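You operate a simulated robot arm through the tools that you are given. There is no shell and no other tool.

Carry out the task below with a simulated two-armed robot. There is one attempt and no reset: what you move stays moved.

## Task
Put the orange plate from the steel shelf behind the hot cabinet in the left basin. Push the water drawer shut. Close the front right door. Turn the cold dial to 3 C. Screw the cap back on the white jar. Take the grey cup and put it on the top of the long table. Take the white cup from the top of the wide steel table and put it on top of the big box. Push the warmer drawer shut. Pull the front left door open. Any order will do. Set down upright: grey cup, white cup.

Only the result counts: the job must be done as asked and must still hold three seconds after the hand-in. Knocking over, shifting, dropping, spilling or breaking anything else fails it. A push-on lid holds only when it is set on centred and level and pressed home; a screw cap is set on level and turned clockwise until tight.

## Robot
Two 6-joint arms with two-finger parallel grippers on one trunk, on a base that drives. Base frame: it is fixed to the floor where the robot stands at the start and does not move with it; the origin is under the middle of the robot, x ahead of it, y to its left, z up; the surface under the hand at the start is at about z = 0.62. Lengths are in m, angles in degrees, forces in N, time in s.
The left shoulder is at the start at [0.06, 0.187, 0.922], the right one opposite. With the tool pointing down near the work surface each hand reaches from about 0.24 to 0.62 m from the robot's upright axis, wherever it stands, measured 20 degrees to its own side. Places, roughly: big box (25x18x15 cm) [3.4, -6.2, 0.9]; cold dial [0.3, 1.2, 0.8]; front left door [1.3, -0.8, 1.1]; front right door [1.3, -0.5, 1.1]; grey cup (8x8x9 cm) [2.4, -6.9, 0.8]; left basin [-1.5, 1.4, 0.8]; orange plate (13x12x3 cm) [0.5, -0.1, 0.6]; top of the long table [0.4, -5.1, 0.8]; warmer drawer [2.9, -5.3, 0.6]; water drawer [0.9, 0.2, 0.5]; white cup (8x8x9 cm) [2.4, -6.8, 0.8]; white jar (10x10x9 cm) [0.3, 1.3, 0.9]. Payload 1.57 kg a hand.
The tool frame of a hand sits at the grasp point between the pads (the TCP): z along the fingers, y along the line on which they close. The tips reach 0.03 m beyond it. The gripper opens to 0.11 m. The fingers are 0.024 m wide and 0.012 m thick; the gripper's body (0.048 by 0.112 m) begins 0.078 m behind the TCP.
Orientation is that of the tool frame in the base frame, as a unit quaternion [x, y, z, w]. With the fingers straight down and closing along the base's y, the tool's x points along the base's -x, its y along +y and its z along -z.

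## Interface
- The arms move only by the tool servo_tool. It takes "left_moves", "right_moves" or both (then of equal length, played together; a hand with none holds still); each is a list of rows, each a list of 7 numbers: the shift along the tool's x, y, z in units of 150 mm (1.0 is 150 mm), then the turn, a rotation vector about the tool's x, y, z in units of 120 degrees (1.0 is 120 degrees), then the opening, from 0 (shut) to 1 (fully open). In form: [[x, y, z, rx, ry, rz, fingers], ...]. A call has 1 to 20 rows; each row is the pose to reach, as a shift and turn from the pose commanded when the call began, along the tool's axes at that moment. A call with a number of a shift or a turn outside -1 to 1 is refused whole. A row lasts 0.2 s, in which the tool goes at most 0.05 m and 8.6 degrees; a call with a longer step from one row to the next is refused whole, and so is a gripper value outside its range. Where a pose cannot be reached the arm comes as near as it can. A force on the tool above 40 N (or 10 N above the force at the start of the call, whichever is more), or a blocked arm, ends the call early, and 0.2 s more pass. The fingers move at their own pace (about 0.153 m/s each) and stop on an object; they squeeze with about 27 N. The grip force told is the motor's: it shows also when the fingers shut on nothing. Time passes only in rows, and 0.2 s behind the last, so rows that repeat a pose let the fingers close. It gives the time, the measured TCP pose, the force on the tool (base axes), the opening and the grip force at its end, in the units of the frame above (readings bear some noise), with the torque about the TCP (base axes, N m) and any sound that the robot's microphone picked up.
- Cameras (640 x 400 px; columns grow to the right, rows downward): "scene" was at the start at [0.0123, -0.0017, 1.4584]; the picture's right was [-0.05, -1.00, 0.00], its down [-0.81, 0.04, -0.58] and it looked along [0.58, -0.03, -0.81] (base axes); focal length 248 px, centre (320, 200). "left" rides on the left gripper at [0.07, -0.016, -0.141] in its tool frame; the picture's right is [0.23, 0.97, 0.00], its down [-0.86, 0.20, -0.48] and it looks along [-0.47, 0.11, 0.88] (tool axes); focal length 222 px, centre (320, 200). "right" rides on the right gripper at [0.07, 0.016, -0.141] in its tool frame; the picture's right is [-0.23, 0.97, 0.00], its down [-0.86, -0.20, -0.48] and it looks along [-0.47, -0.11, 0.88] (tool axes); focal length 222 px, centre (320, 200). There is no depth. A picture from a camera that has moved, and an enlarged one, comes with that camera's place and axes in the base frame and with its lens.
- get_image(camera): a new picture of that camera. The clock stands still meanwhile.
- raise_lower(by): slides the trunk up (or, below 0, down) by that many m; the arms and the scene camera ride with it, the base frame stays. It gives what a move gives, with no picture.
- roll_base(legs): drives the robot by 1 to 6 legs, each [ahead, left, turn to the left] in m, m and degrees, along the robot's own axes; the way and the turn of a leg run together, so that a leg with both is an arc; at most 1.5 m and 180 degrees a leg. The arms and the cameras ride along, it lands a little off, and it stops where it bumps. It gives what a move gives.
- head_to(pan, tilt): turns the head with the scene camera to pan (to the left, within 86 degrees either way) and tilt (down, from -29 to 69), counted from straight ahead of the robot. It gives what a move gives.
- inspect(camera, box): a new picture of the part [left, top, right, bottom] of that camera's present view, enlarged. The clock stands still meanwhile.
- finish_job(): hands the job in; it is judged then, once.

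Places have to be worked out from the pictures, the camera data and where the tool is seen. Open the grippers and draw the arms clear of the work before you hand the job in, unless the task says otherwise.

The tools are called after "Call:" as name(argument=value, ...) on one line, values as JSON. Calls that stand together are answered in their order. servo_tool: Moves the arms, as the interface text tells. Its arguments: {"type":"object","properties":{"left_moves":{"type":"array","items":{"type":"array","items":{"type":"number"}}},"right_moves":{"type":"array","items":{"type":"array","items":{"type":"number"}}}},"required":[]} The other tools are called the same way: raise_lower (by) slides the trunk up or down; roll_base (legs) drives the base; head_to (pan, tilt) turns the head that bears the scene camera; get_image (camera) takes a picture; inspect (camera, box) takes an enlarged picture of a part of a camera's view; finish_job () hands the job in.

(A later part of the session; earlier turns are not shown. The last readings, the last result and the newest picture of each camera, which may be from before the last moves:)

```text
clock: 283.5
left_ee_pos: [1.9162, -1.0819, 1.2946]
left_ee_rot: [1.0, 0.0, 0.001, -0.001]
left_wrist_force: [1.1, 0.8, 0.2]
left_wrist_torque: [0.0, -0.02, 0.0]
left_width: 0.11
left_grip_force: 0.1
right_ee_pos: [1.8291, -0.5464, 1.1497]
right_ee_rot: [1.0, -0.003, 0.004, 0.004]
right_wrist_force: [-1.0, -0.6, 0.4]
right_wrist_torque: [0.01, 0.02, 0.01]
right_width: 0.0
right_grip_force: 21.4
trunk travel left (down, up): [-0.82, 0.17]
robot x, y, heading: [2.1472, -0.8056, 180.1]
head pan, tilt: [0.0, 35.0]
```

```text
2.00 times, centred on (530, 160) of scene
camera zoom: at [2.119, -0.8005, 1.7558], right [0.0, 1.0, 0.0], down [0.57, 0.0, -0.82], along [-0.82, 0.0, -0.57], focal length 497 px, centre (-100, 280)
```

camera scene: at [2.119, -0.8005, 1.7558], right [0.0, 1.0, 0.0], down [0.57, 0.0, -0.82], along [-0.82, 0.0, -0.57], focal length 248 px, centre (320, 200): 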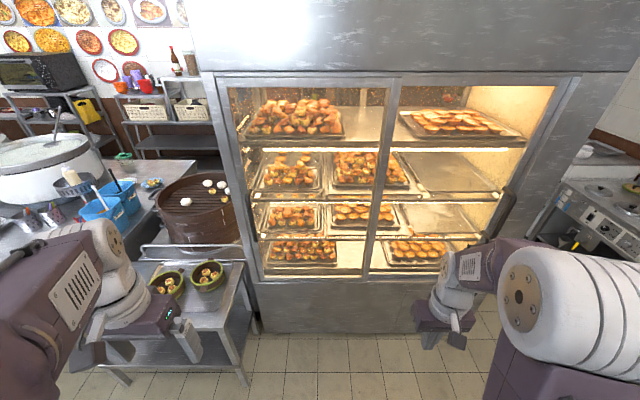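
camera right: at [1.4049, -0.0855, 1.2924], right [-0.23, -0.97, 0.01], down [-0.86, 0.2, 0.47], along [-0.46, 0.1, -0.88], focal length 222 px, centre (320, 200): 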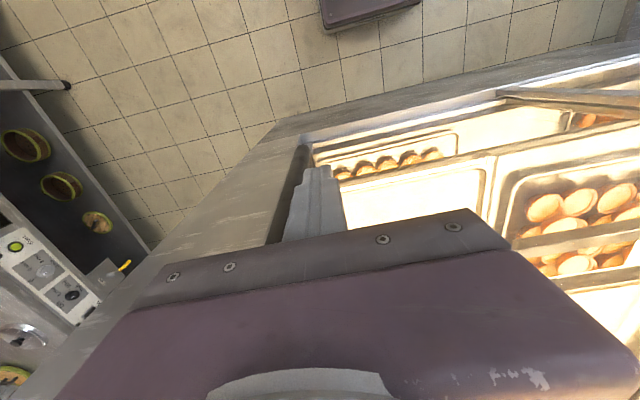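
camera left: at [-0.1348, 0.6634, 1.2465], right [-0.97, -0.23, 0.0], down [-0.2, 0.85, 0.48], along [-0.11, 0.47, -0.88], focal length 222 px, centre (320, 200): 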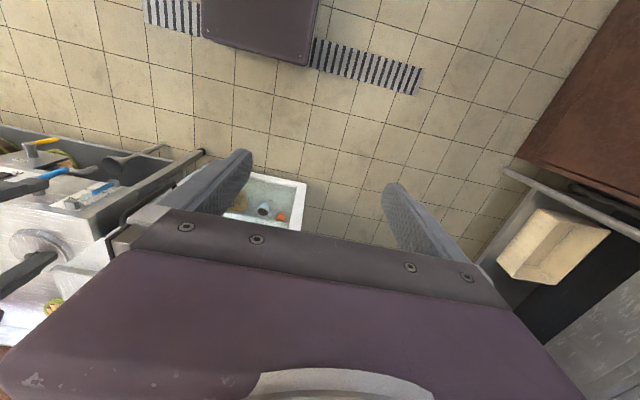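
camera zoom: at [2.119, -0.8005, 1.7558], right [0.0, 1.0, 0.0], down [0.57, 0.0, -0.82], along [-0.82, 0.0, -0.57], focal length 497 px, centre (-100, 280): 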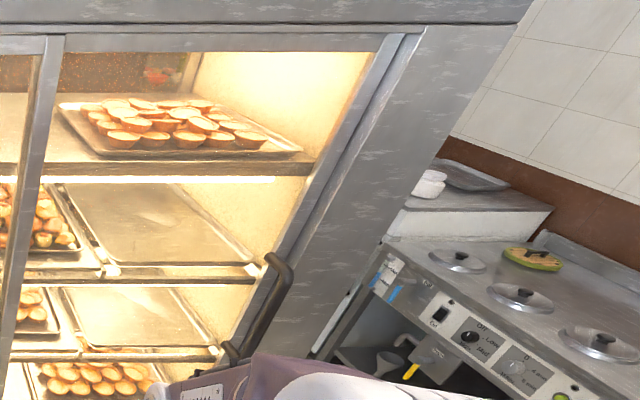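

The left handle is at about x≈1.345, y≈−1.075, z≈1.0–1.25. I'll push it +y with the left hand: close its fingers, lower it, extend it, then drive ahead.

Call:
servo_tool(left_moves=[[-0.2, -0.02, 0.2, 0, 0, 0, 0.5], [-0.4, -0.04, 0.4, 0, 0, 0, 0], [-0.6, -0.06, 0.6, 0, 0, 0, 0], [-0.8, -0.08, 0.8, 0, 0, 0, 0], [-1.0, -0.08, 0.96, 0, 0, 0, 0]])

Call:
roll_base(legs=[[0.28, 0.045, 0]])

Call:
get_image(camera="scene")

Call:
get_image(camera="left")

```text
clock: 284.7
left_ee_pos: [1.763, -1.0693, 1.1496]
left_ee_rot: [1.0, 0.0, 0.002, 0.0]
left_wrist_force: [-0.2, -0.4, -0.4]
left_wrist_torque: [-0.01, -0.02, 0.0]
left_width: 0.0
left_grip_force: 21.3
right_ee_pos: [1.8272, -0.5461, 1.1493]
right_ee_rot: [1.0, -0.003, 0.005, 0.004]
right_wrist_force: [-0.7, -0.1, 0.6]
right_wrist_torque: [0.02, -0.03, 0.03]
right_width: 0.0001
right_grip_force: 21.3
trunk travel left (down, up): [-0.82, 0.17]
robot x, y, heading: [2.1506, -0.8004, -180.2]
head pan, tilt: [0.0, 35.0]
```

```text
clock: 286.7
left_ee_pos: [1.4835, -1.1108, 1.1508]
left_ee_rot: [1.0, -0.002, 0.001, 0.0]
left_wrist_force: [-0.1, 0.6, 0.3]
left_wrist_torque: [-0.04, 0.01, 0.0]
left_width: 0.0
left_grip_force: 20.8
right_ee_pos: [1.5488, -0.5882, 1.15]
right_ee_rot: [1.0, -0.005, 0.004, 0.004]
right_wrist_force: [0.2, -0.3, 0.4]
right_wrist_torque: [0.05, -0.01, 0.03]
right_width: 0.0
right_grip_force: 21.1
trunk travel left (down, up): [-0.82, 0.17]
robot x, y, heading: [1.8653, -0.8494, 179.5]
head pan, tilt: [0.0, 35.0]
```

```text
taken
camera scene: at [1.8383, -0.844, 1.7559], right [0.0, 1.0, 0.0], down [0.57, 0.0, -0.82], along [-0.82, 0.0, -0.57], focal length 248 px, centre (320, 200)
```

scene: 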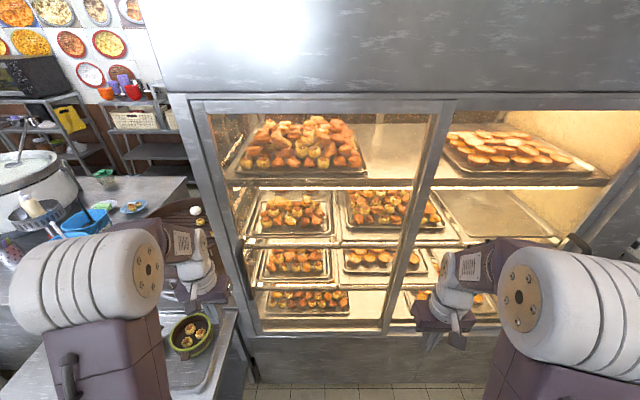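

```text
taken
camera left: at [1.553, -1.0953, 1.2928], right [0.22, -0.97, 0.0], down [-0.86, -0.2, 0.48], along [-0.47, -0.11, -0.88], focal length 222 px, centre (320, 200)
```

left: 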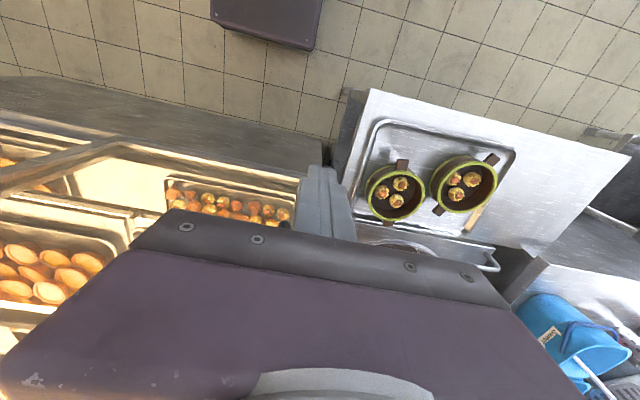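

I extend the left fingers to x≈1.35, just left of the handle.

Call:
servo_tool(left_moves=[[-0.2, 0, 0, 0, 0, 0, 0], [-0.4, 0, 0, 0, 0, 0, 0], [-0.6, 0, 0, 0, 0, 0, 0], [-0.75, 0, 0, 0, 0, 0, 0], [-0.89, 0, 0, 0, 0, 0, 0]])

Call:
get_image(camera="left")

Call:
inspect(camera="scene", box=[140, 180, 340, 360])

```text
clock: 287.9
left_ee_pos: [1.3473, -1.1115, 1.1497]
left_ee_rot: [1.0, -0.002, 0.002, 0.0]
left_wrist_force: [0.3, -0.4, -0.2]
left_wrist_torque: [0.0, -0.01, -0.01]
left_width: 0.0001
left_grip_force: 21.5
right_ee_pos: [1.5481, -0.5878, 1.1497]
right_ee_rot: [1.0, -0.006, 0.005, 0.005]
right_wrist_force: [-1.0, 0.6, -0.4]
right_wrist_torque: [0.03, 0.0, -0.01]
right_width: 0.0
right_grip_force: 21.2
trunk travel left (down, up): [-0.82, 0.17]
robot x, y, heading: [1.861, -0.8464, 179.7]
head pan, tilt: [0.0, 35.0]
```

```text
taken
camera left: at [1.4164, -1.0945, 1.2919], right [0.22, -0.97, 0.0], down [-0.86, -0.2, 0.48], along [-0.46, -0.11, -0.88], focal length 222 px, centre (320, 200)
```

left: 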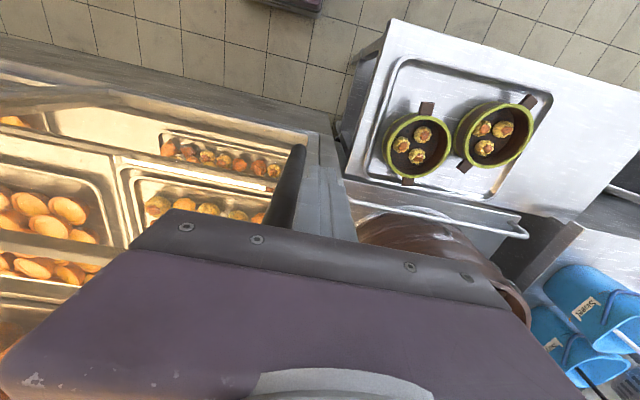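

```text
2.22 times, centred on (240, 270) of scene
camera zoom: at [1.8346, -0.8444, 1.7558], right [0.0, 1.0, 0.0], down [0.57, 0.0, -0.82], along [-0.82, 0.0, -0.57], focal length 552 px, centre (498, 44)
```

zoom: 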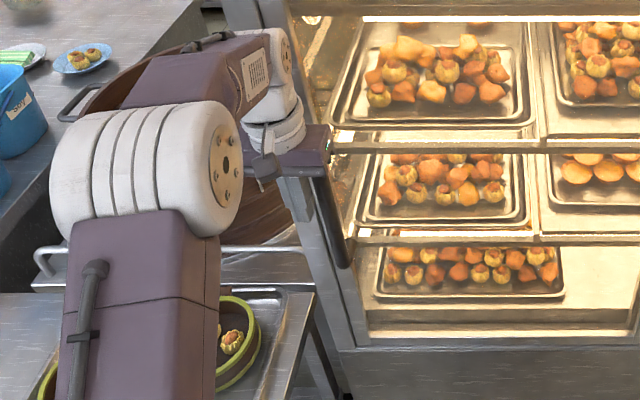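

The left door's bar is right beside the fingers. I push it along +y slowly.

Call:
servo_tool(left_moves=[[0, -0.08, 0, 0, 0, 0, 0], [0, -0.16, 0, 0, 0, 0, 0], [0, -0.24, 0, 0, 0, 0, 0], [0, -0.32, 0, 0, 0, 0, 0], [0, -0.4, 0, 0, 0, 0, 0], [0, -0.48, 0, 0, 0, 0, 0], [0, -0.56, 0, 0, 0, 0, 0], [0, -0.64, 0, 0, 0, 0, 0], [0, -0.72, 0, 0, 0, 0, 0], [0, -0.8, 0, 0, 0, 0, 0], [0, -0.88, 0, 0, 0, 0, 0], [0, -0.96, 0, 0, 0, 0, 0]])

Call:
get_image(camera="scene")

Call:
get_image(camera="left")

```text
clock: 290.5
left_ee_pos: [1.3495, -0.9669, 1.1498]
left_ee_rot: [1.0, -0.002, 0.003, 0.0]
left_wrist_force: [-0.3, -0.4, 1.1]
left_wrist_torque: [0.0, 0.0, 0.0]
left_width: 0.0001
left_grip_force: 21.8
right_ee_pos: [1.5473, -0.5884, 1.1489]
right_ee_rot: [1.0, -0.005, 0.005, 0.005]
right_wrist_force: [0.7, 0.0, 0.0]
right_wrist_torque: [-0.02, 0.02, 0.02]
right_width: 0.0
right_grip_force: 20.9
trunk travel left (down, up): [-0.82, 0.17]
robot x, y, heading: [1.8673, -0.8475, 179.5]
head pan, tilt: [0.0, 35.0]
```

```text
taken
camera scene: at [1.8356, -0.8437, 1.7558], right [0.0, 1.0, 0.0], down [0.57, 0.0, -0.82], along [-0.82, 0.0, -0.57], focal length 248 px, centre (320, 200)
```

scene: 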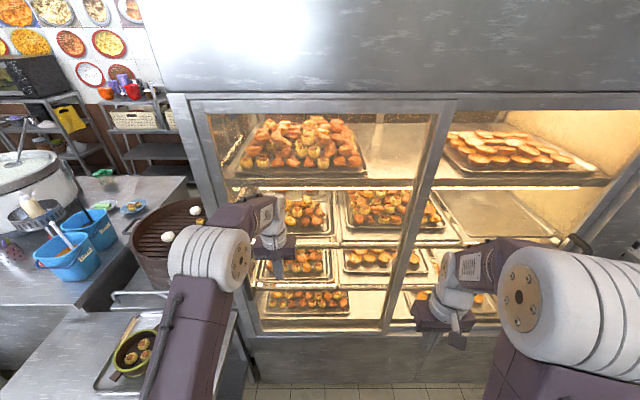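

```text
taken
camera left: at [1.4184, -0.9501, 1.2919], right [0.22, -0.97, 0.0], down [-0.86, -0.2, 0.48], along [-0.46, -0.11, -0.88], focal length 222 px, centre (320, 200)
```

left: 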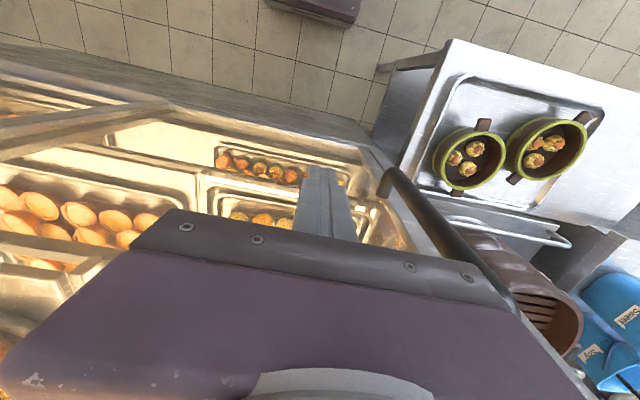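

The fingers passed just in front of the bar (its x≈1.325). I go back around to its left side and re-approach 1.5 cm deeper with the fingertips tilted 15° toward the door.

Call:
servo_tool(left_moves=[[0.2, 0, 0, 0, 0, 0, 0], [0.3, 0.2, 0, 0, 0, 0, 0], [0.3, 0.5, 0, 0, 0, 0, 0], [0.3, 0.8, 0, 0, -0.04, 0, 0], [0.3, 0.96, 0, 0, -0.09, 0, 0], [0.2, 0.97, 0, 0, -0.125, 0, 0], [0.1, 0.97, 0, 0, -0.125, 0, 0], [0, 0.97, 0, 0, -0.125, 0, 0], [-0.1, 0.97, 0, 0, -0.125, 0, 0]])

Call:
get_image(camera="left")

```text
clock: 292.5
left_ee_pos: [1.3328, -1.1128, 1.1499]
left_ee_rot: [0.992, -0.001, -0.128, 0.0]
left_wrist_force: [-0.1, -0.2, -0.3]
left_wrist_torque: [-0.02, 0.02, -0.02]
left_width: 0.0
left_grip_force: 21.1
right_ee_pos: [1.5467, -0.5889, 1.1488]
right_ee_rot: [1.0, -0.006, 0.005, 0.005]
right_wrist_force: [0.7, 0.1, -0.2]
right_wrist_torque: [0.03, -0.02, 0.0]
right_width: 0.0
right_grip_force: 21.7
trunk travel left (down, up): [-0.82, 0.17]
robot x, y, heading: [1.8624, -0.8482, 179.9]
head pan, tilt: [0.0, 35.0]
```

```text
taken
camera left: at [1.4357, -1.0966, 1.2684], right [0.22, -0.97, -0.06], down [-0.7, -0.2, 0.68], along [-0.68, -0.11, -0.73], focal length 222 px, centre (320, 200)
```

left: 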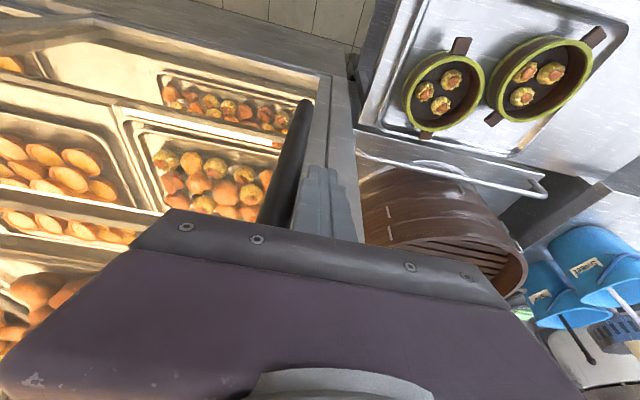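

The fingers are beside the bar at its depth now. I push +y 6 cm and check that it moves.

Call:
servo_tool(left_moves=[[-0.03, -0.06, 0, 0, 0, 0, 0], [-0.03, -0.12, 0, 0, 0, 0, 0], [-0.03, -0.2, 0, 0, 0, 0, 0], [-0.03, -0.28, 0, 0, 0, 0, 0], [-0.03, -0.36, 0, 0, 0, 0, 0], [-0.03, -0.44, 0, 0, 0, 0, 0]])

Call:
get_image(camera="left")

```text
clock: 293.9
left_ee_pos: [1.3298, -1.0447, 1.151]
left_ee_rot: [0.992, -0.002, -0.129, 0.0]
left_wrist_force: [0.0, 0.8, -0.2]
left_wrist_torque: [0.01, -0.01, 0.01]
left_width: 0.0
left_grip_force: 21.1
right_ee_pos: [1.5482, -0.5863, 1.1501]
right_ee_rot: [1.0, -0.006, 0.004, 0.005]
right_wrist_force: [0.1, 0.8, 0.6]
right_wrist_torque: [-0.01, 0.05, -0.01]
right_width: 0.0002
right_grip_force: 21.4
trunk travel left (down, up): [-0.82, 0.17]
robot x, y, heading: [1.8664, -0.8481, 179.6]
head pan, tilt: [0.0, 35.0]
```

```text
taken
camera left: at [1.4329, -1.029, 1.2701], right [0.22, -0.97, -0.06], down [-0.71, -0.2, 0.68], along [-0.67, -0.11, -0.73], focal length 222 px, centre (320, 200)
```

left: 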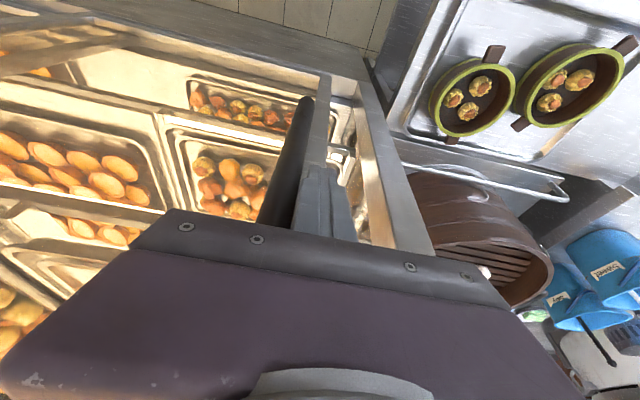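

The left door is sliding with the handle. I push on.

Call:
servo_tool(left_moves=[[0, -0.08, 0, 0, 0, 0, 0], [0, -0.16, 0, 0, 0, 0, 0], [0, -0.24, 0, 0, 0, 0, 0], [0, -0.32, 0, 0, 0, 0, 0], [0, -0.4, 0, 0, 0, 0, 0], [0, -0.48, 0, 0, 0, 0, 0], [0, -0.56, 0, 0, 0, 0, 0], [0, -0.64, 0, 0, 0, 0, 0], [0, -0.72, 0, 0, 0, 0, 0], [0, -0.8, 0, 0, 0, 0, 0], [0, -0.88, 0, 0, 0, 0, 0], [0, -0.96, 0, 0, 0, 0, 0]])

Call:
get_image(camera="scene")

Call:
get_image(camera="left")

```text
clock: 296.5
left_ee_pos: [1.3293, -0.9018, 1.1521]
left_ee_rot: [0.992, -0.002, -0.129, 0.0]
left_wrist_force: [0.1, 1.0, 0.2]
left_wrist_torque: [-0.01, -0.03, 0.01]
left_width: 0.0001
left_grip_force: 21.3
right_ee_pos: [1.5479, -0.5875, 1.1491]
right_ee_rot: [1.0, -0.005, 0.004, 0.004]
right_wrist_force: [-0.3, -0.5, 0.0]
right_wrist_torque: [0.0, 0.0, -0.02]
right_width: 0.0002
right_grip_force: 20.9
trunk travel left (down, up): [-0.82, 0.17]
robot x, y, heading: [1.8646, -0.8456, 180.0]
head pan, tilt: [0.0, 35.0]
```

```text
taken
camera scene: at [1.8357, -0.8434, 1.7558], right [0.0, 1.0, 0.0], down [0.57, 0.0, -0.82], along [-0.82, 0.0, -0.57], focal length 248 px, centre (320, 200)
```

scene: 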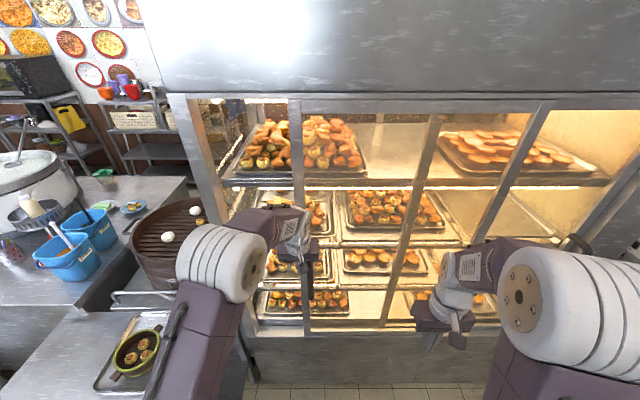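

```text
taken
camera left: at [1.4333, -0.8858, 1.2704], right [0.22, -0.97, -0.06], down [-0.7, -0.2, 0.68], along [-0.68, -0.11, -0.73], focal length 222 px, centre (320, 200)
```

left: 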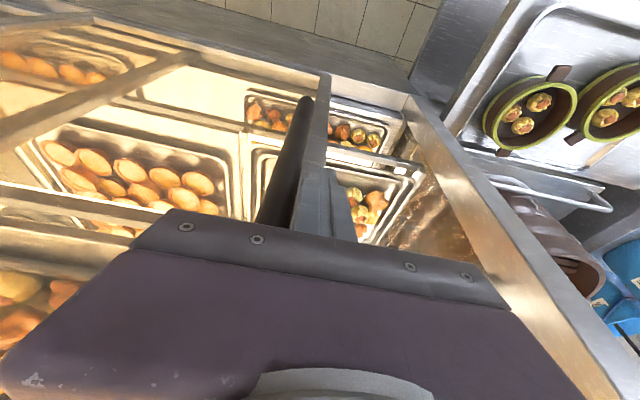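

The door is about 18 cm open. I push on another 14 cm while moving the right hand out of the way.

Call:
servo_tool(left_moves=[[0, -0.08, 0, 0, 0, 0, 0], [0, -0.16, 0, 0, 0, 0, 0], [0, -0.24, 0, 0, 0, 0, 0], [0, -0.32, 0, 0, 0, 0, 0], [0, -0.4, 0, 0, 0, 0, 0], [0, -0.48, 0, 0, 0, 0, 0], [0, -0.56, 0, 0, 0, 0, 0], [0, -0.64, 0, 0, 0, 0, 0], [0, -0.72, 0, 0, 0, 0, 0], [0, -0.8, 0, 0, 0, 0, 0], [0, -0.88, 0, 0, 0, 0, 0]], right_moves=[[0, -0.2, 0, 0, 0, 0, 0], [0, -0.4, 0, 0, 0, 0, 0], [0, -0.6, 0, 0, 0, 0, 0], [0, -0.8, 0, 0, 0, 0, 0], [0, -0.8, 0, 0, 0, 0, 0], [0, -0.8, 0, 0, 0, 0, 0], [0, -0.8, 0, 0, 0, 0, 0], [0, -0.8, 0, 0, 0, 0, 0], [0, -0.8, 0, 0, 0, 0, 0], [0, -0.8, 0, 0, 0, 0, 0], [0, -0.8, 0, 0, 0, 0, 0]])

Call:
get_image(camera="scene")

```text
clock: 298.9
left_ee_pos: [1.3312, -0.7704, 1.1511]
left_ee_rot: [0.992, -0.002, -0.129, 0.0]
left_wrist_force: [-1.0, -0.1, -0.5]
left_wrist_torque: [-0.01, -0.03, 0.0]
left_width: 0.0
left_grip_force: 21.1
right_ee_pos: [1.5487, -0.467, 1.1476]
right_ee_rot: [1.0, -0.006, 0.004, 0.004]
right_wrist_force: [0.2, 0.2, -0.7]
right_wrist_torque: [-0.01, -0.01, -0.01]
right_width: 0.0
right_grip_force: 21.9
trunk travel left (down, up): [-0.82, 0.17]
robot x, y, heading: [1.8661, -0.8458, 179.6]
head pan, tilt: [0.0, 35.0]
```

```text
taken
camera scene: at [1.8356, -0.8435, 1.7558], right [0.0, 1.0, 0.0], down [0.57, 0.0, -0.82], along [-0.82, 0.0, -0.57], focal length 248 px, centre (320, 200)
```

scene: 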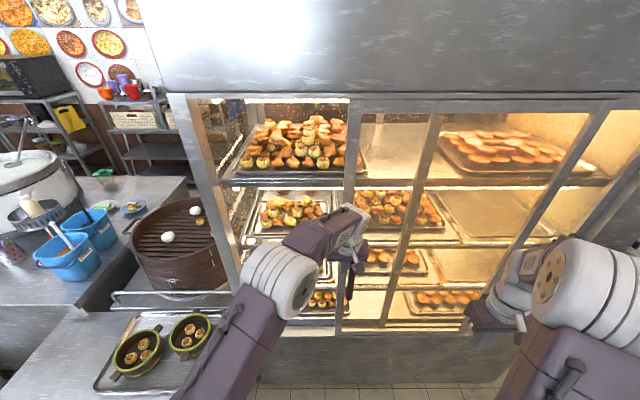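

About 32 cm open. I finish by driving the base 10 cm to the right, carrying the hand and the door along.

Call:
roll_base(legs=[[0, -0.1, 0]])

Call:
get_image(camera="scene")

Call:
get_image(camera="left")

```text
clock: 300.1
left_ee_pos: [1.3307, -0.6747, 1.1513]
left_ee_rot: [0.992, -0.001, -0.129, -0.002]
left_wrist_force: [0.3, -1.1, 0.5]
left_wrist_torque: [0.0, 0.01, -0.02]
left_width: 0.0001
left_grip_force: 21.4
right_ee_pos: [1.5499, -0.3725, 1.1504]
right_ee_rot: [1.0, -0.005, 0.005, 0.004]
right_wrist_force: [-0.1, -0.4, 0.3]
right_wrist_torque: [0.03, -0.02, 0.0]
right_width: 0.0003
right_grip_force: 21.8
trunk travel left (down, up): [-0.82, 0.17]
robot x, y, heading: [1.8666, -0.7434, 179.6]
head pan, tilt: [0.0, 35.0]
```

```text
taken
camera scene: at [1.8361, -0.75, 1.7558], right [0.0, 1.0, 0.0], down [0.57, 0.0, -0.82], along [-0.82, 0.0, -0.57], focal length 248 px, centre (320, 200)
```

scene: 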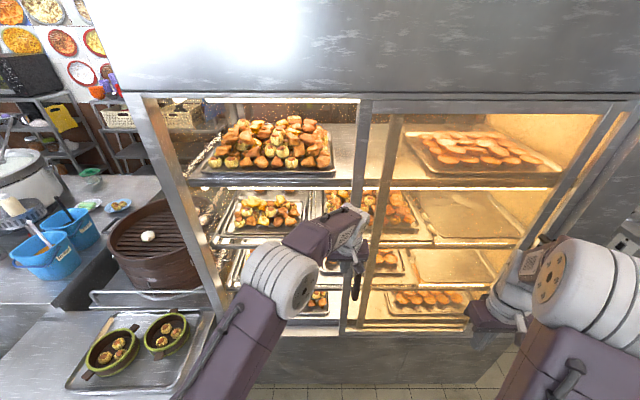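

```text
taken
camera left: at [1.4345, -0.6586, 1.2711], right [0.22, -0.97, -0.06], down [-0.7, -0.2, 0.68], along [-0.68, -0.1, -0.73], focal length 222 px, centre (320, 200)
```

left: 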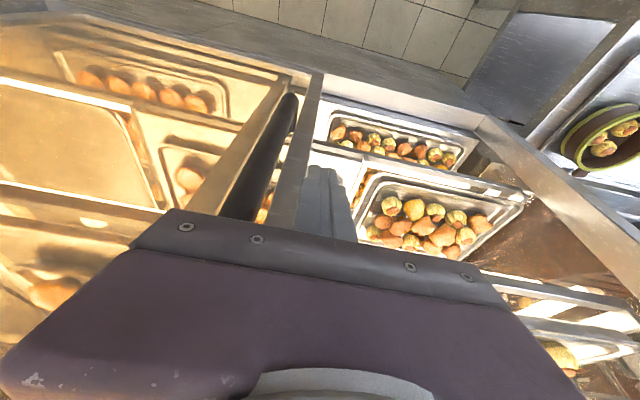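

The left door is about 42 cm open. I push a little more with force watch, to be near the end of its travel.

Call:
servo_tool(left_moves=[[0, -0.07, 0, 0, 0, 0, 0], [0, -0.14, 0, 0, 0, 0, 0], [0, -0.21, 0, 0, 0, 0, 0], [0, -0.28, 0, 0, 0, 0, 0], [0, -0.35, 0, 0, 0, 0, 0]])

Call:
get_image(camera="scene")

```text
clock: 301.0
left_ee_pos: [1.3307, -0.6515, 1.1525]
left_ee_rot: [0.992, 0.005, -0.127, 0.009]
left_wrist_force: [1.1, -31.3, 6.5]
left_wrist_torque: [1.0, 0.02, 0.16]
left_width: 0.0
left_grip_force: 21.4
right_ee_pos: [1.5487, -0.373, 1.1503]
right_ee_rot: [1.0, -0.002, 0.005, 0.003]
right_wrist_force: [0.6, -0.5, 0.5]
right_wrist_torque: [-0.06, -0.01, 0.01]
right_width: 0.0
right_grip_force: 21.2
trunk travel left (down, up): [-0.82, 0.17]
robot x, y, heading: [1.8669, -0.7488, -180.0]
head pan, tilt: [0.0, 35.0]
stopped in row 4 (left hand): the force on the tool passed its limit at 43 N (the readings are from after the stop); the commanded pose is now the measured one
```

```text
taken
camera scene: at [1.8381, -0.7493, 1.756], right [0.0, 1.0, 0.0], down [0.57, 0.0, -0.82], along [-0.82, 0.0, -0.57], focal length 248 px, centre (320, 200)
```

scene: 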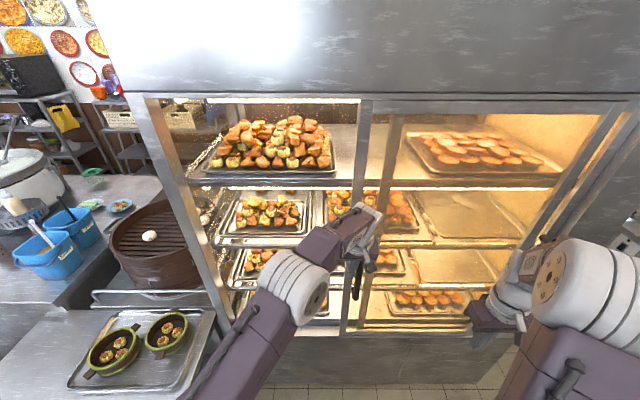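

The left door is fully open (stopped at its end). I withdraw the left hand and step back to check both doors.

Call:
servo_tool(left_moves=[[0, 0.15, 0, 0, 0, 0, 0], [0.2, 0.2, 0, 0, 0, 0, 0], [0.5, 0.2, -0.1, 0, 0.04, 0, 0], [0.75, 0.2, -0.2, 0, 0.08, 0, 0], [0.95, 0.2, -0.25, 0, 0.125, 0, 0]])

Call:
roll_base(legs=[[-0.4, 0, 0]])

Call:
get_image(camera="scene")

```text
clock: 302.2
left_ee_pos: [1.4793, -0.6719, 1.1528]
left_ee_rot: [1.0, 0.003, 0.004, 0.005]
left_wrist_force: [0.3, -0.6, -0.2]
left_wrist_torque: [-0.03, 0.02, -0.01]
left_width: 0.0001
left_grip_force: 21.1
right_ee_pos: [1.5479, -0.3692, 1.15]
right_ee_rot: [1.0, -0.004, 0.004, 0.004]
right_wrist_force: [-0.9, 0.1, -1.3]
right_wrist_torque: [0.03, 0.0, -0.01]
right_width: 0.0
right_grip_force: 21.6
trunk travel left (down, up): [-0.82, 0.17]
robot x, y, heading: [1.865, -0.7478, 180.3]
head pan, tilt: [0.0, 35.0]
```

```text
clock: 304.7
left_ee_pos: [1.8744, -0.6723, 1.1524]
left_ee_rot: [1.0, 0.003, 0.005, 0.006]
left_wrist_force: [-0.7, 0.8, -0.3]
left_wrist_torque: [0.04, -0.01, 0.01]
left_width: 0.0
left_grip_force: 21.2
right_ee_pos: [1.9431, -0.3704, 1.149]
right_ee_rot: [1.0, -0.004, 0.005, 0.004]
right_wrist_force: [-0.2, -0.1, -0.1]
right_wrist_torque: [-0.03, -0.04, 0.01]
right_width: 0.0002
right_grip_force: 21.3
trunk travel left (down, up): [-0.82, 0.17]
robot x, y, heading: [2.2633, -0.7482, 180.0]
head pan, tilt: [0.0, 35.0]
```

```text
taken
camera scene: at [2.2318, -0.7448, 1.7558], right [0.0, 1.0, 0.0], down [0.57, 0.0, -0.82], along [-0.82, 0.0, -0.57], focal length 248 px, centre (320, 200)
```

scene: 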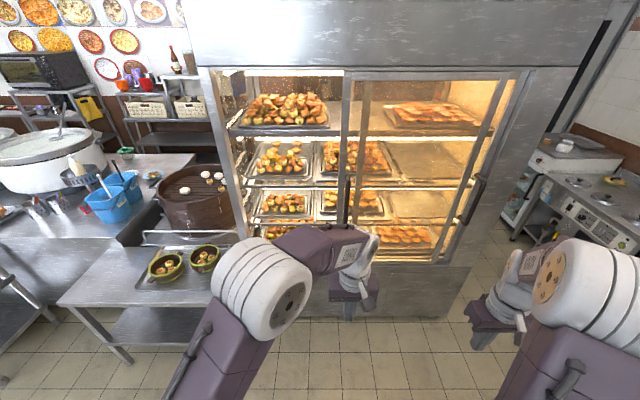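

Both look right; I zoom in to verify the right door is still fully shut.

Call:
inspect(camera="scene", box=[400, 50, 560, 280])

```text
1.74 times, centred on (480, 165) of scene
camera zoom: at [2.2318, -0.7448, 1.7558], right [0.0, 1.0, 0.0], down [0.57, 0.0, -0.82], along [-0.82, 0.0, -0.57], focal length 432 px, centre (42, 261)
```

zoom: 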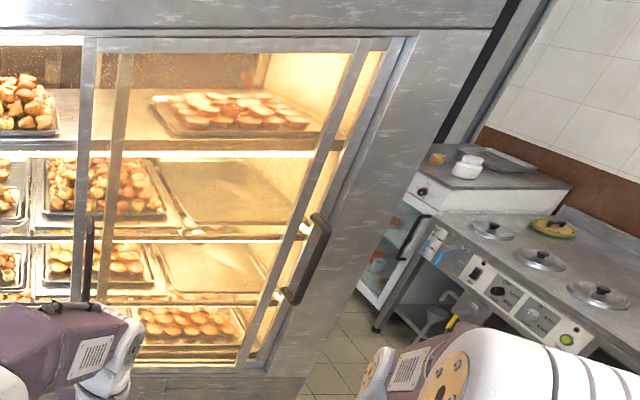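

Both doors are as asked. Next the far end of the kitchen: I turn to face −y and drive down the aisle, then look around.

Call:
roll_base(legs=[[0, 0, 90], [1.5, 0, 0], [1.4, 0, 0]])

Call:
head_to(pan=0, tilt=20)

Call:
get_image(camera="scene")

```text
clock: 322.5
left_ee_pos: [2.175, -4.0383, 1.154]
left_ee_rot: [0.709, 0.705, 0.006, 0.001]
left_wrist_force: [0.1, 0.3, 0.6]
left_wrist_torque: [0.01, -0.01, 0.03]
left_width: 0.0
left_grip_force: 21.3
right_ee_pos: [1.8712, -3.9666, 1.1488]
right_ee_rot: [0.713, 0.701, 0.006, 0.0]
right_wrist_force: [-0.6, 0.6, 0.1]
right_wrist_torque: [-0.01, 0.02, 0.02]
right_width: 0.0
right_grip_force: 21.3
trunk travel left (down, up): [-0.82, 0.17]
robot x, y, heading: [2.2526, -3.6554, -90.9]
head pan, tilt: [0.0, 35.0]
```

```text
clock: 323.3
left_ee_pos: [2.1728, -4.0395, 1.1519]
left_ee_rot: [0.709, 0.705, 0.006, 0.002]
left_wrist_force: [0.0, 0.3, -0.3]
left_wrist_torque: [-0.02, 0.0, 0.0]
left_width: 0.0
left_grip_force: 21.6
right_ee_pos: [1.8734, -3.967, 1.149]
right_ee_rot: [0.713, 0.701, 0.006, 0.0]
right_wrist_force: [0.0, 0.5, 0.8]
right_wrist_torque: [0.0, 0.04, -0.02]
right_width: 0.0001
right_grip_force: 21.0
trunk travel left (down, up): [-0.82, 0.17]
robot x, y, heading: [2.248, -3.6504, -90.6]
head pan, tilt: [0.0, 20.0]
```

```text
taken
camera scene: at [2.2515, -3.6857, 1.7796], right [-1.0, 0.01, 0.0], down [0.0, 0.34, -0.94], along [-0.01, -0.94, -0.34], focal length 248 px, centre (320, 200)
```

scene: 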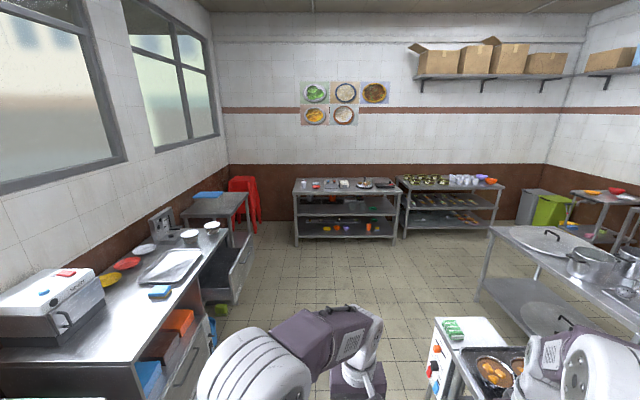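

I see the open drawer on the left tables and the end table with cups. I zoom in on the end table and on the drawer area.

Call:
inspect(camera="scene", box=[280, 150, 520, 250])

Call:
inspect(camera="scene", box=[100, 160, 300, 340])

```text
2.67 times, centred on (400, 200) of scene
camera zoom: at [2.2515, -3.6857, 1.7796], right [-1.0, 0.01, 0.0], down [0.0, 0.34, -0.94], along [-0.01, -0.94, -0.34], focal length 662 px, centre (107, 200)
```

zoom: 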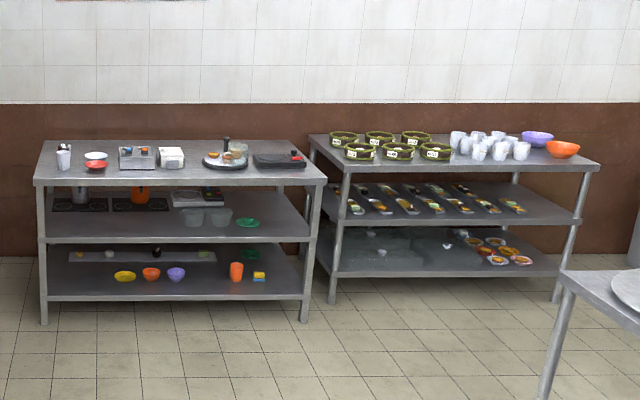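

```text
2.22 times, centred on (200, 250) of scene
camera zoom: at [2.2515, -3.6857, 1.7796], right [-1.0, 0.01, 0.0], down [0.0, 0.34, -0.94], along [-0.01, -0.94, -0.34], focal length 552 px, centre (587, 89)
```

zoom: 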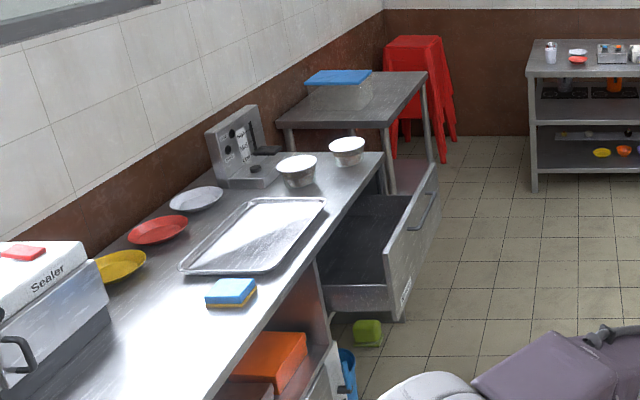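

The white cup stands at the near-left of the end table with the grey one behind it; the big box with a blue lid is on the corner table; the warmer drawer sticks out ~16 cm toward the aisle (panel x≈2.86, y −5.25…−5.75). I drive level with the drawer and face it.

Call:
roll_base(legs=[[1.4, 0.0, 0], [0.35, 0, 0], [0, 0, 90.5]])

Call:
head_to(pan=0, tilt=40)

Call:
get_image(camera="scene")

```text
clock: 336.0
left_ee_pos: [2.6263, -5.4744, 1.1524]
left_ee_rot: [-0.006, 1.0, 0.005, -0.004]
left_wrist_force: [-0.4, 0.1, 0.0]
left_wrist_torque: [-0.02, 0.02, 0.0]
left_width: 0.0
left_grip_force: 21.2
right_ee_pos: [2.5585, -5.7766, 1.1488]
right_ee_rot: [0.001, 1.0, 0.005, -0.004]
right_wrist_force: [0.6, 0.5, 0.1]
right_wrist_torque: [0.04, 0.02, 0.0]
right_width: 0.0003
right_grip_force: 21.0
trunk travel left (down, up): [-0.82, 0.17]
robot x, y, heading: [2.2393, -5.4018, 0.0]
head pan, tilt: [0.0, 20.0]
```

```text
clock: 336.8
left_ee_pos: [2.6262, -5.4739, 1.1528]
left_ee_rot: [-0.006, 1.0, 0.006, -0.004]
left_wrist_force: [-0.5, 0.5, 0.5]
left_wrist_torque: [-0.01, -0.05, 0.0]
left_width: 0.0
left_grip_force: 21.8
right_ee_pos: [2.5595, -5.7771, 1.1491]
right_ee_rot: [-0.001, 1.0, 0.005, -0.005]
right_wrist_force: [-0.3, 0.4, 0.2]
right_wrist_torque: [-0.02, 0.0, -0.01]
right_width: 0.0002
right_grip_force: 20.9
trunk travel left (down, up): [-0.82, 0.17]
robot x, y, heading: [2.2436, -5.4018, 0.3]
head pan, tilt: [0.0, 40.0]
```

```text
taken
camera scene: at [2.2652, -5.3995, 1.7483], right [0.01, -1.0, 0.0], down [-0.64, 0.0, -0.77], along [0.77, 0.0, -0.64], focal length 248 px, centre (320, 200)
```

scene: 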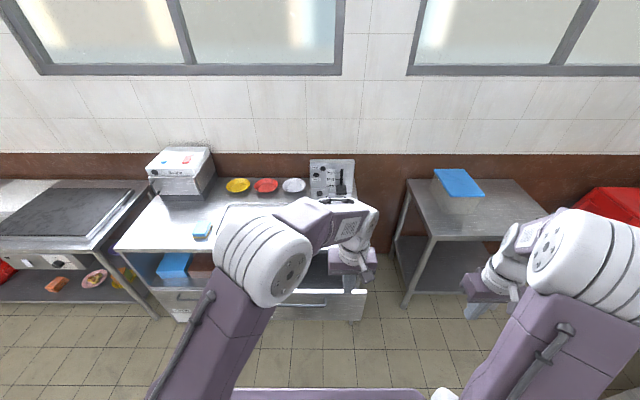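

The drawer panel's top is at z≈0.70, x≈2.87, centre y≈−5.35. I lower the trunk 35 cm, swing the left hand aside and bring the right hand toward the drawer's middle.

Call:
raise_lower(by=-0.35)

Call:
servo_tool(left_moves=[[0, 0.25, 0, 0, 0, 0, 0.5], [0, 0.5, 0, 0, 0, 0, 1], [0, 0.75, 0, 0, 0, 0, 1], [0, 1.0, 0, 0, 0, 0, 1], [0, 1.0, 0, 0, 0, 0, 1]], right_moves=[[-0.1, 0.25, 0, 0, -0.05, 0, 0], [-0.2, 0.5, 0, 0, -0.1, 0, 0], [-0.3, 0.75, 0, 0, -0.15, 0, 0], [-0.4, 1.0, 0, 0, -0.2, 0, 0], [-0.5, 1.0, 0, 0, -0.25, 0, 0]])

Call:
get_image(camera="scene")

Call:
get_image(camera="right")

```text
clock: 340.2
left_ee_pos: [2.6269, -5.4736, 0.8034]
left_ee_rot: [-0.006, 1.0, 0.005, -0.003]
left_wrist_force: [-1.1, 0.4, -0.7]
left_wrist_torque: [0.03, 0.01, -0.01]
left_width: 0.0001
left_grip_force: 21.3
right_ee_pos: [2.5591, -5.7774, 0.7989]
right_ee_rot: [0.0, 1.0, 0.004, -0.004]
right_wrist_force: [-0.7, -0.2, 0.3]
right_wrist_torque: [-0.02, -0.02, 0.0]
right_width: 0.0001
right_grip_force: 21.3
trunk travel left (down, up): [-0.47, 0.52]
robot x, y, heading: [2.2404, -5.4036, 0.3]
head pan, tilt: [0.0, 40.0]
```

```text
clock: 341.4
left_ee_pos: [2.6259, -5.3239, 0.8048]
left_ee_rot: [-0.006, 1.0, 0.006, -0.005]
left_wrist_force: [0.1, 0.2, 0.0]
left_wrist_torque: [0.03, -0.02, 0.01]
left_width: 0.1102
left_grip_force: 0.1
right_ee_pos: [2.6272, -5.6217, 0.8003]
right_ee_rot: [-0.001, 0.974, 0.013, 0.227]
right_wrist_force: [-0.1, -0.9, 0.1]
right_wrist_torque: [-0.01, 0.03, 0.02]
right_width: 0.0001
right_grip_force: 20.7
right hand out of reach, approached as far as the arm can: row 5
trunk travel left (down, up): [-0.47, 0.52]
robot x, y, heading: [2.2374, -5.3998, 0.2]
head pan, tilt: [0.0, 40.0]
```

```text
taken
camera scene: at [2.2653, -5.4006, 1.3982], right [0.01, -1.0, 0.0], down [-0.64, 0.0, -0.77], along [0.77, 0.0, -0.64], focal length 248 px, centre (320, 200)
```

scene: 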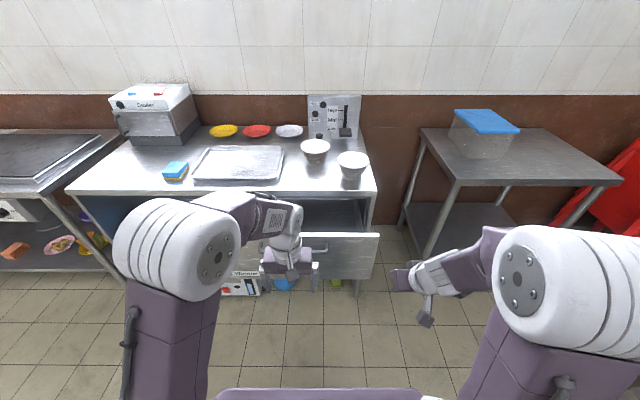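

```text
taken
camera right: at [2.5012, -5.6084, 0.896], right [0.2, 0.97, 0.12], down [0.56, -0.21, 0.8], along [0.81, -0.09, -0.58], focal length 222 px, centre (320, 200)
```

right: 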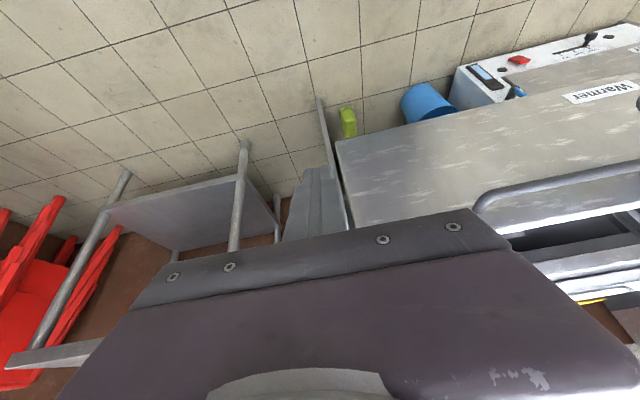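

The panel top is at about z≈0.79, x≈2.82, right end y≈−5.60; the handle ends at y≈−5.44. I bring the fingertips to y≈−5.50, z≈0.70, 5 cm in front of the panel.

Call:
servo_tool(right_moves=[[-0.08, 0.2, 0.1, 0, 0, 0, 0], [-0.16, 0.4, 0.25, 0, 0, 0, 0], [-0.24, 0.6, 0.4, 0, 0, 0, 0], [-0.34, 0.8, 0.55, 0, 0, 0, 0], [-0.42, 0.8, 0.7, 0, 0, 0, 0], [-0.48, 0.8, 0.83, 0, 0, 0, 0]])

Call:
get_image(camera="right")

Call:
get_image(camera="scene")

```text
clock: 342.8
left_ee_pos: [2.6252, -5.3238, 0.8035]
left_ee_rot: [-0.006, 1.0, 0.006, -0.004]
left_wrist_force: [0.4, 0.7, -0.3]
left_wrist_torque: [0.02, -0.01, 0.01]
left_width: 0.1101
left_grip_force: 0.0
right_ee_pos: [2.745, -5.4983, 0.7233]
right_ee_rot: [-0.002, 0.974, 0.013, 0.225]
right_wrist_force: [-0.6, 0.0, 0.2]
right_wrist_torque: [-0.01, 0.0, 0.01]
right_width: 0.0
right_grip_force: 21.6
right hand out of reach, approached as far as the arm can: row 2
trunk travel left (down, up): [-0.47, 0.52]
robot x, y, heading: [2.2395, -5.4024, 0.1]
head pan, tilt: [0.0, 40.0]
```

```text
taken
camera right: at [2.6194, -5.4849, 0.8195], right [0.19, 0.97, 0.12], down [0.56, -0.21, 0.8], along [0.81, -0.09, -0.59], focal length 222 px, centre (320, 200)
```

right: 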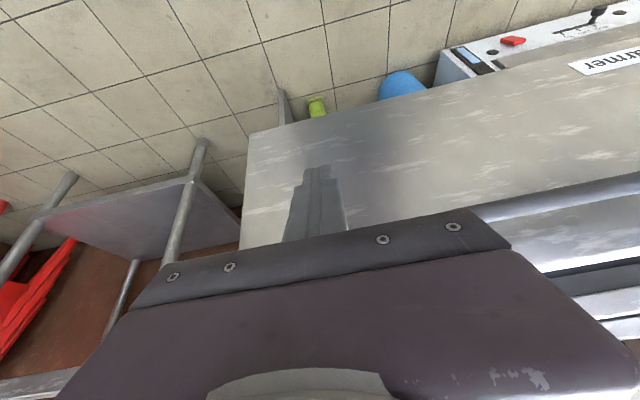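

```text
taken
camera scene: at [2.2657, -5.3992, 1.3982], right [0.01, -1.0, 0.0], down [-0.64, 0.0, -0.77], along [0.77, 0.0, -0.64], focal length 248 px, centre (320, 200)
```

scene: 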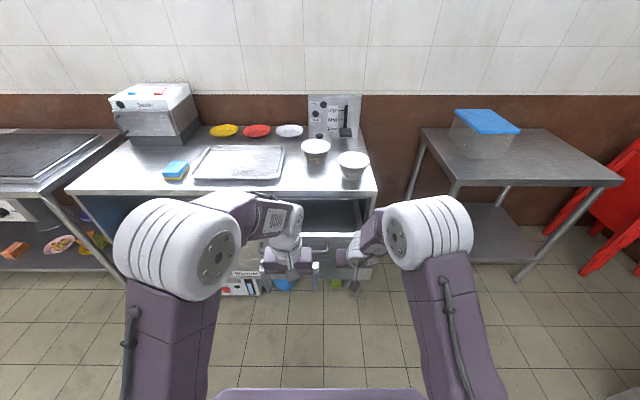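

Fingertips face the panel right of the handle. I push along +x slowly.

Call:
servo_tool(right_moves=[[-0.072, 0, 0.035, 0, 0, 0, 0], [-0.144, 0, 0.071, 0, 0, 0, 0], [-0.215, 0, 0.106, 0, 0, 0, 0], [-0.287, 0, 0.142, 0, 0, 0, 0], [-0.359, 0, 0.177, 0, 0, 0, 0], [-0.431, 0, 0.212, 0, 0, 0, 0], [-0.503, 0, 0.248, 0, 0, 0, 0], [-0.574, 0, 0.283, 0, 0, 0, 0], [-0.646, 0, 0.319, 0, 0, 0, 0], [-0.718, 0, 0.354, 0, 0, 0, 0]])

Call:
get_image(camera="scene")

Call:
get_image(camera="right")

```text
clock: 345.0
left_ee_pos: [2.6262, -5.3239, 0.8041]
left_ee_rot: [-0.006, 1.0, 0.005, -0.004]
left_wrist_force: [-0.4, -0.3, 0.0]
left_wrist_torque: [0.01, 0.0, 0.0]
left_width: 0.1099
left_grip_force: 0.0
right_ee_pos: [2.8542, -5.4896, 0.7143]
right_ee_rot: [0.001, 0.972, 0.004, 0.234]
right_wrist_force: [-0.8, 0.2, -0.3]
right_wrist_torque: [-0.02, 0.01, 0.02]
right_width: 0.0
right_grip_force: 21.3
right hand out of reach, approached as far as the arm can: row 8, 9, 10
trunk travel left (down, up): [-0.47, 0.52]
robot x, y, heading: [2.2381, -5.4048, 0.5]
head pan, tilt: [0.0, 40.0]
```

```text
taken
camera scene: at [2.2656, -5.3994, 1.3982], right [0.01, -1.0, 0.0], down [-0.64, 0.0, -0.77], along [0.77, 0.0, -0.64], focal length 248 px, centre (320, 200)
```

scene: 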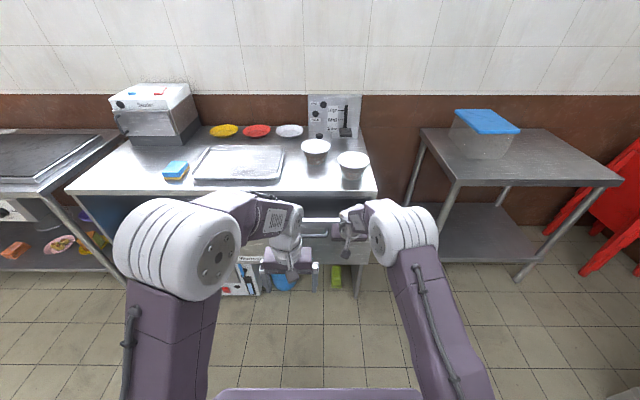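

```text
taken
camera right: at [2.7257, -5.4729, 0.8104], right [0.2, 0.97, 0.11], down [0.54, -0.21, 0.81], along [0.81, -0.1, -0.57], focal length 222 px, centre (320, 200)
```

right: 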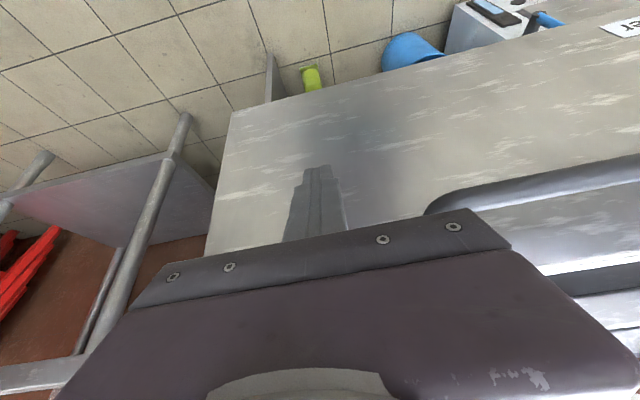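

The arm is at full reach, so I push on by driving the base 10 cm forward.

Call:
roll_base(legs=[[0.1, 0, 0]])

Call:
get_image(camera="scene")

Call:
get_image(camera="right")

```text
clock: 346.2
left_ee_pos: [2.7285, -5.3234, 0.8035]
left_ee_rot: [-0.005, 1.0, 0.005, -0.004]
left_wrist_force: [1.1, -0.3, 0.0]
left_wrist_torque: [0.0, 0.02, -0.03]
left_width: 0.11
left_grip_force: 0.0
right_ee_pos: [2.9544, -5.4898, 0.715]
right_ee_rot: [0.001, 0.972, 0.002, 0.234]
right_wrist_force: [-0.2, 0.3, 0.4]
right_wrist_torque: [0.01, 0.02, 0.02]
right_width: 0.0
right_grip_force: 21.2
trunk travel left (down, up): [-0.47, 0.52]
robot x, y, heading: [2.3397, -5.3997, 0.4]
head pan, tilt: [0.0, 40.0]
```

```text
taken
camera scene: at [2.3682, -5.3989, 1.3982], right [0.0, -1.0, 0.0], down [-0.64, 0.0, -0.77], along [0.77, 0.0, -0.64], focal length 248 px, centre (320, 200)
```

scene: 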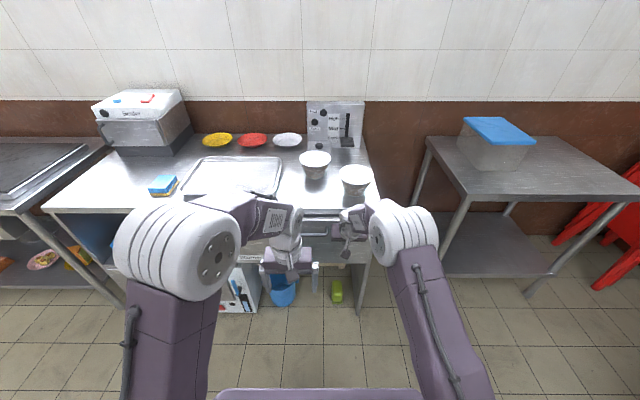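

```text
taken
camera right: at [2.8275, -5.4729, 0.81], right [0.2, 0.97, 0.11], down [0.55, -0.21, 0.81], along [0.81, -0.11, -0.57], focal length 222 px, centre (320, 200)
```

right: 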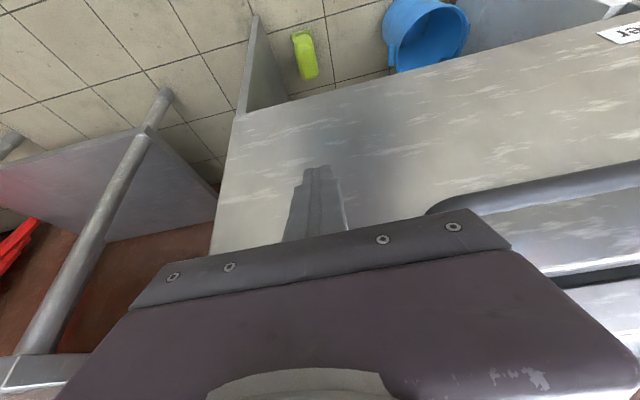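

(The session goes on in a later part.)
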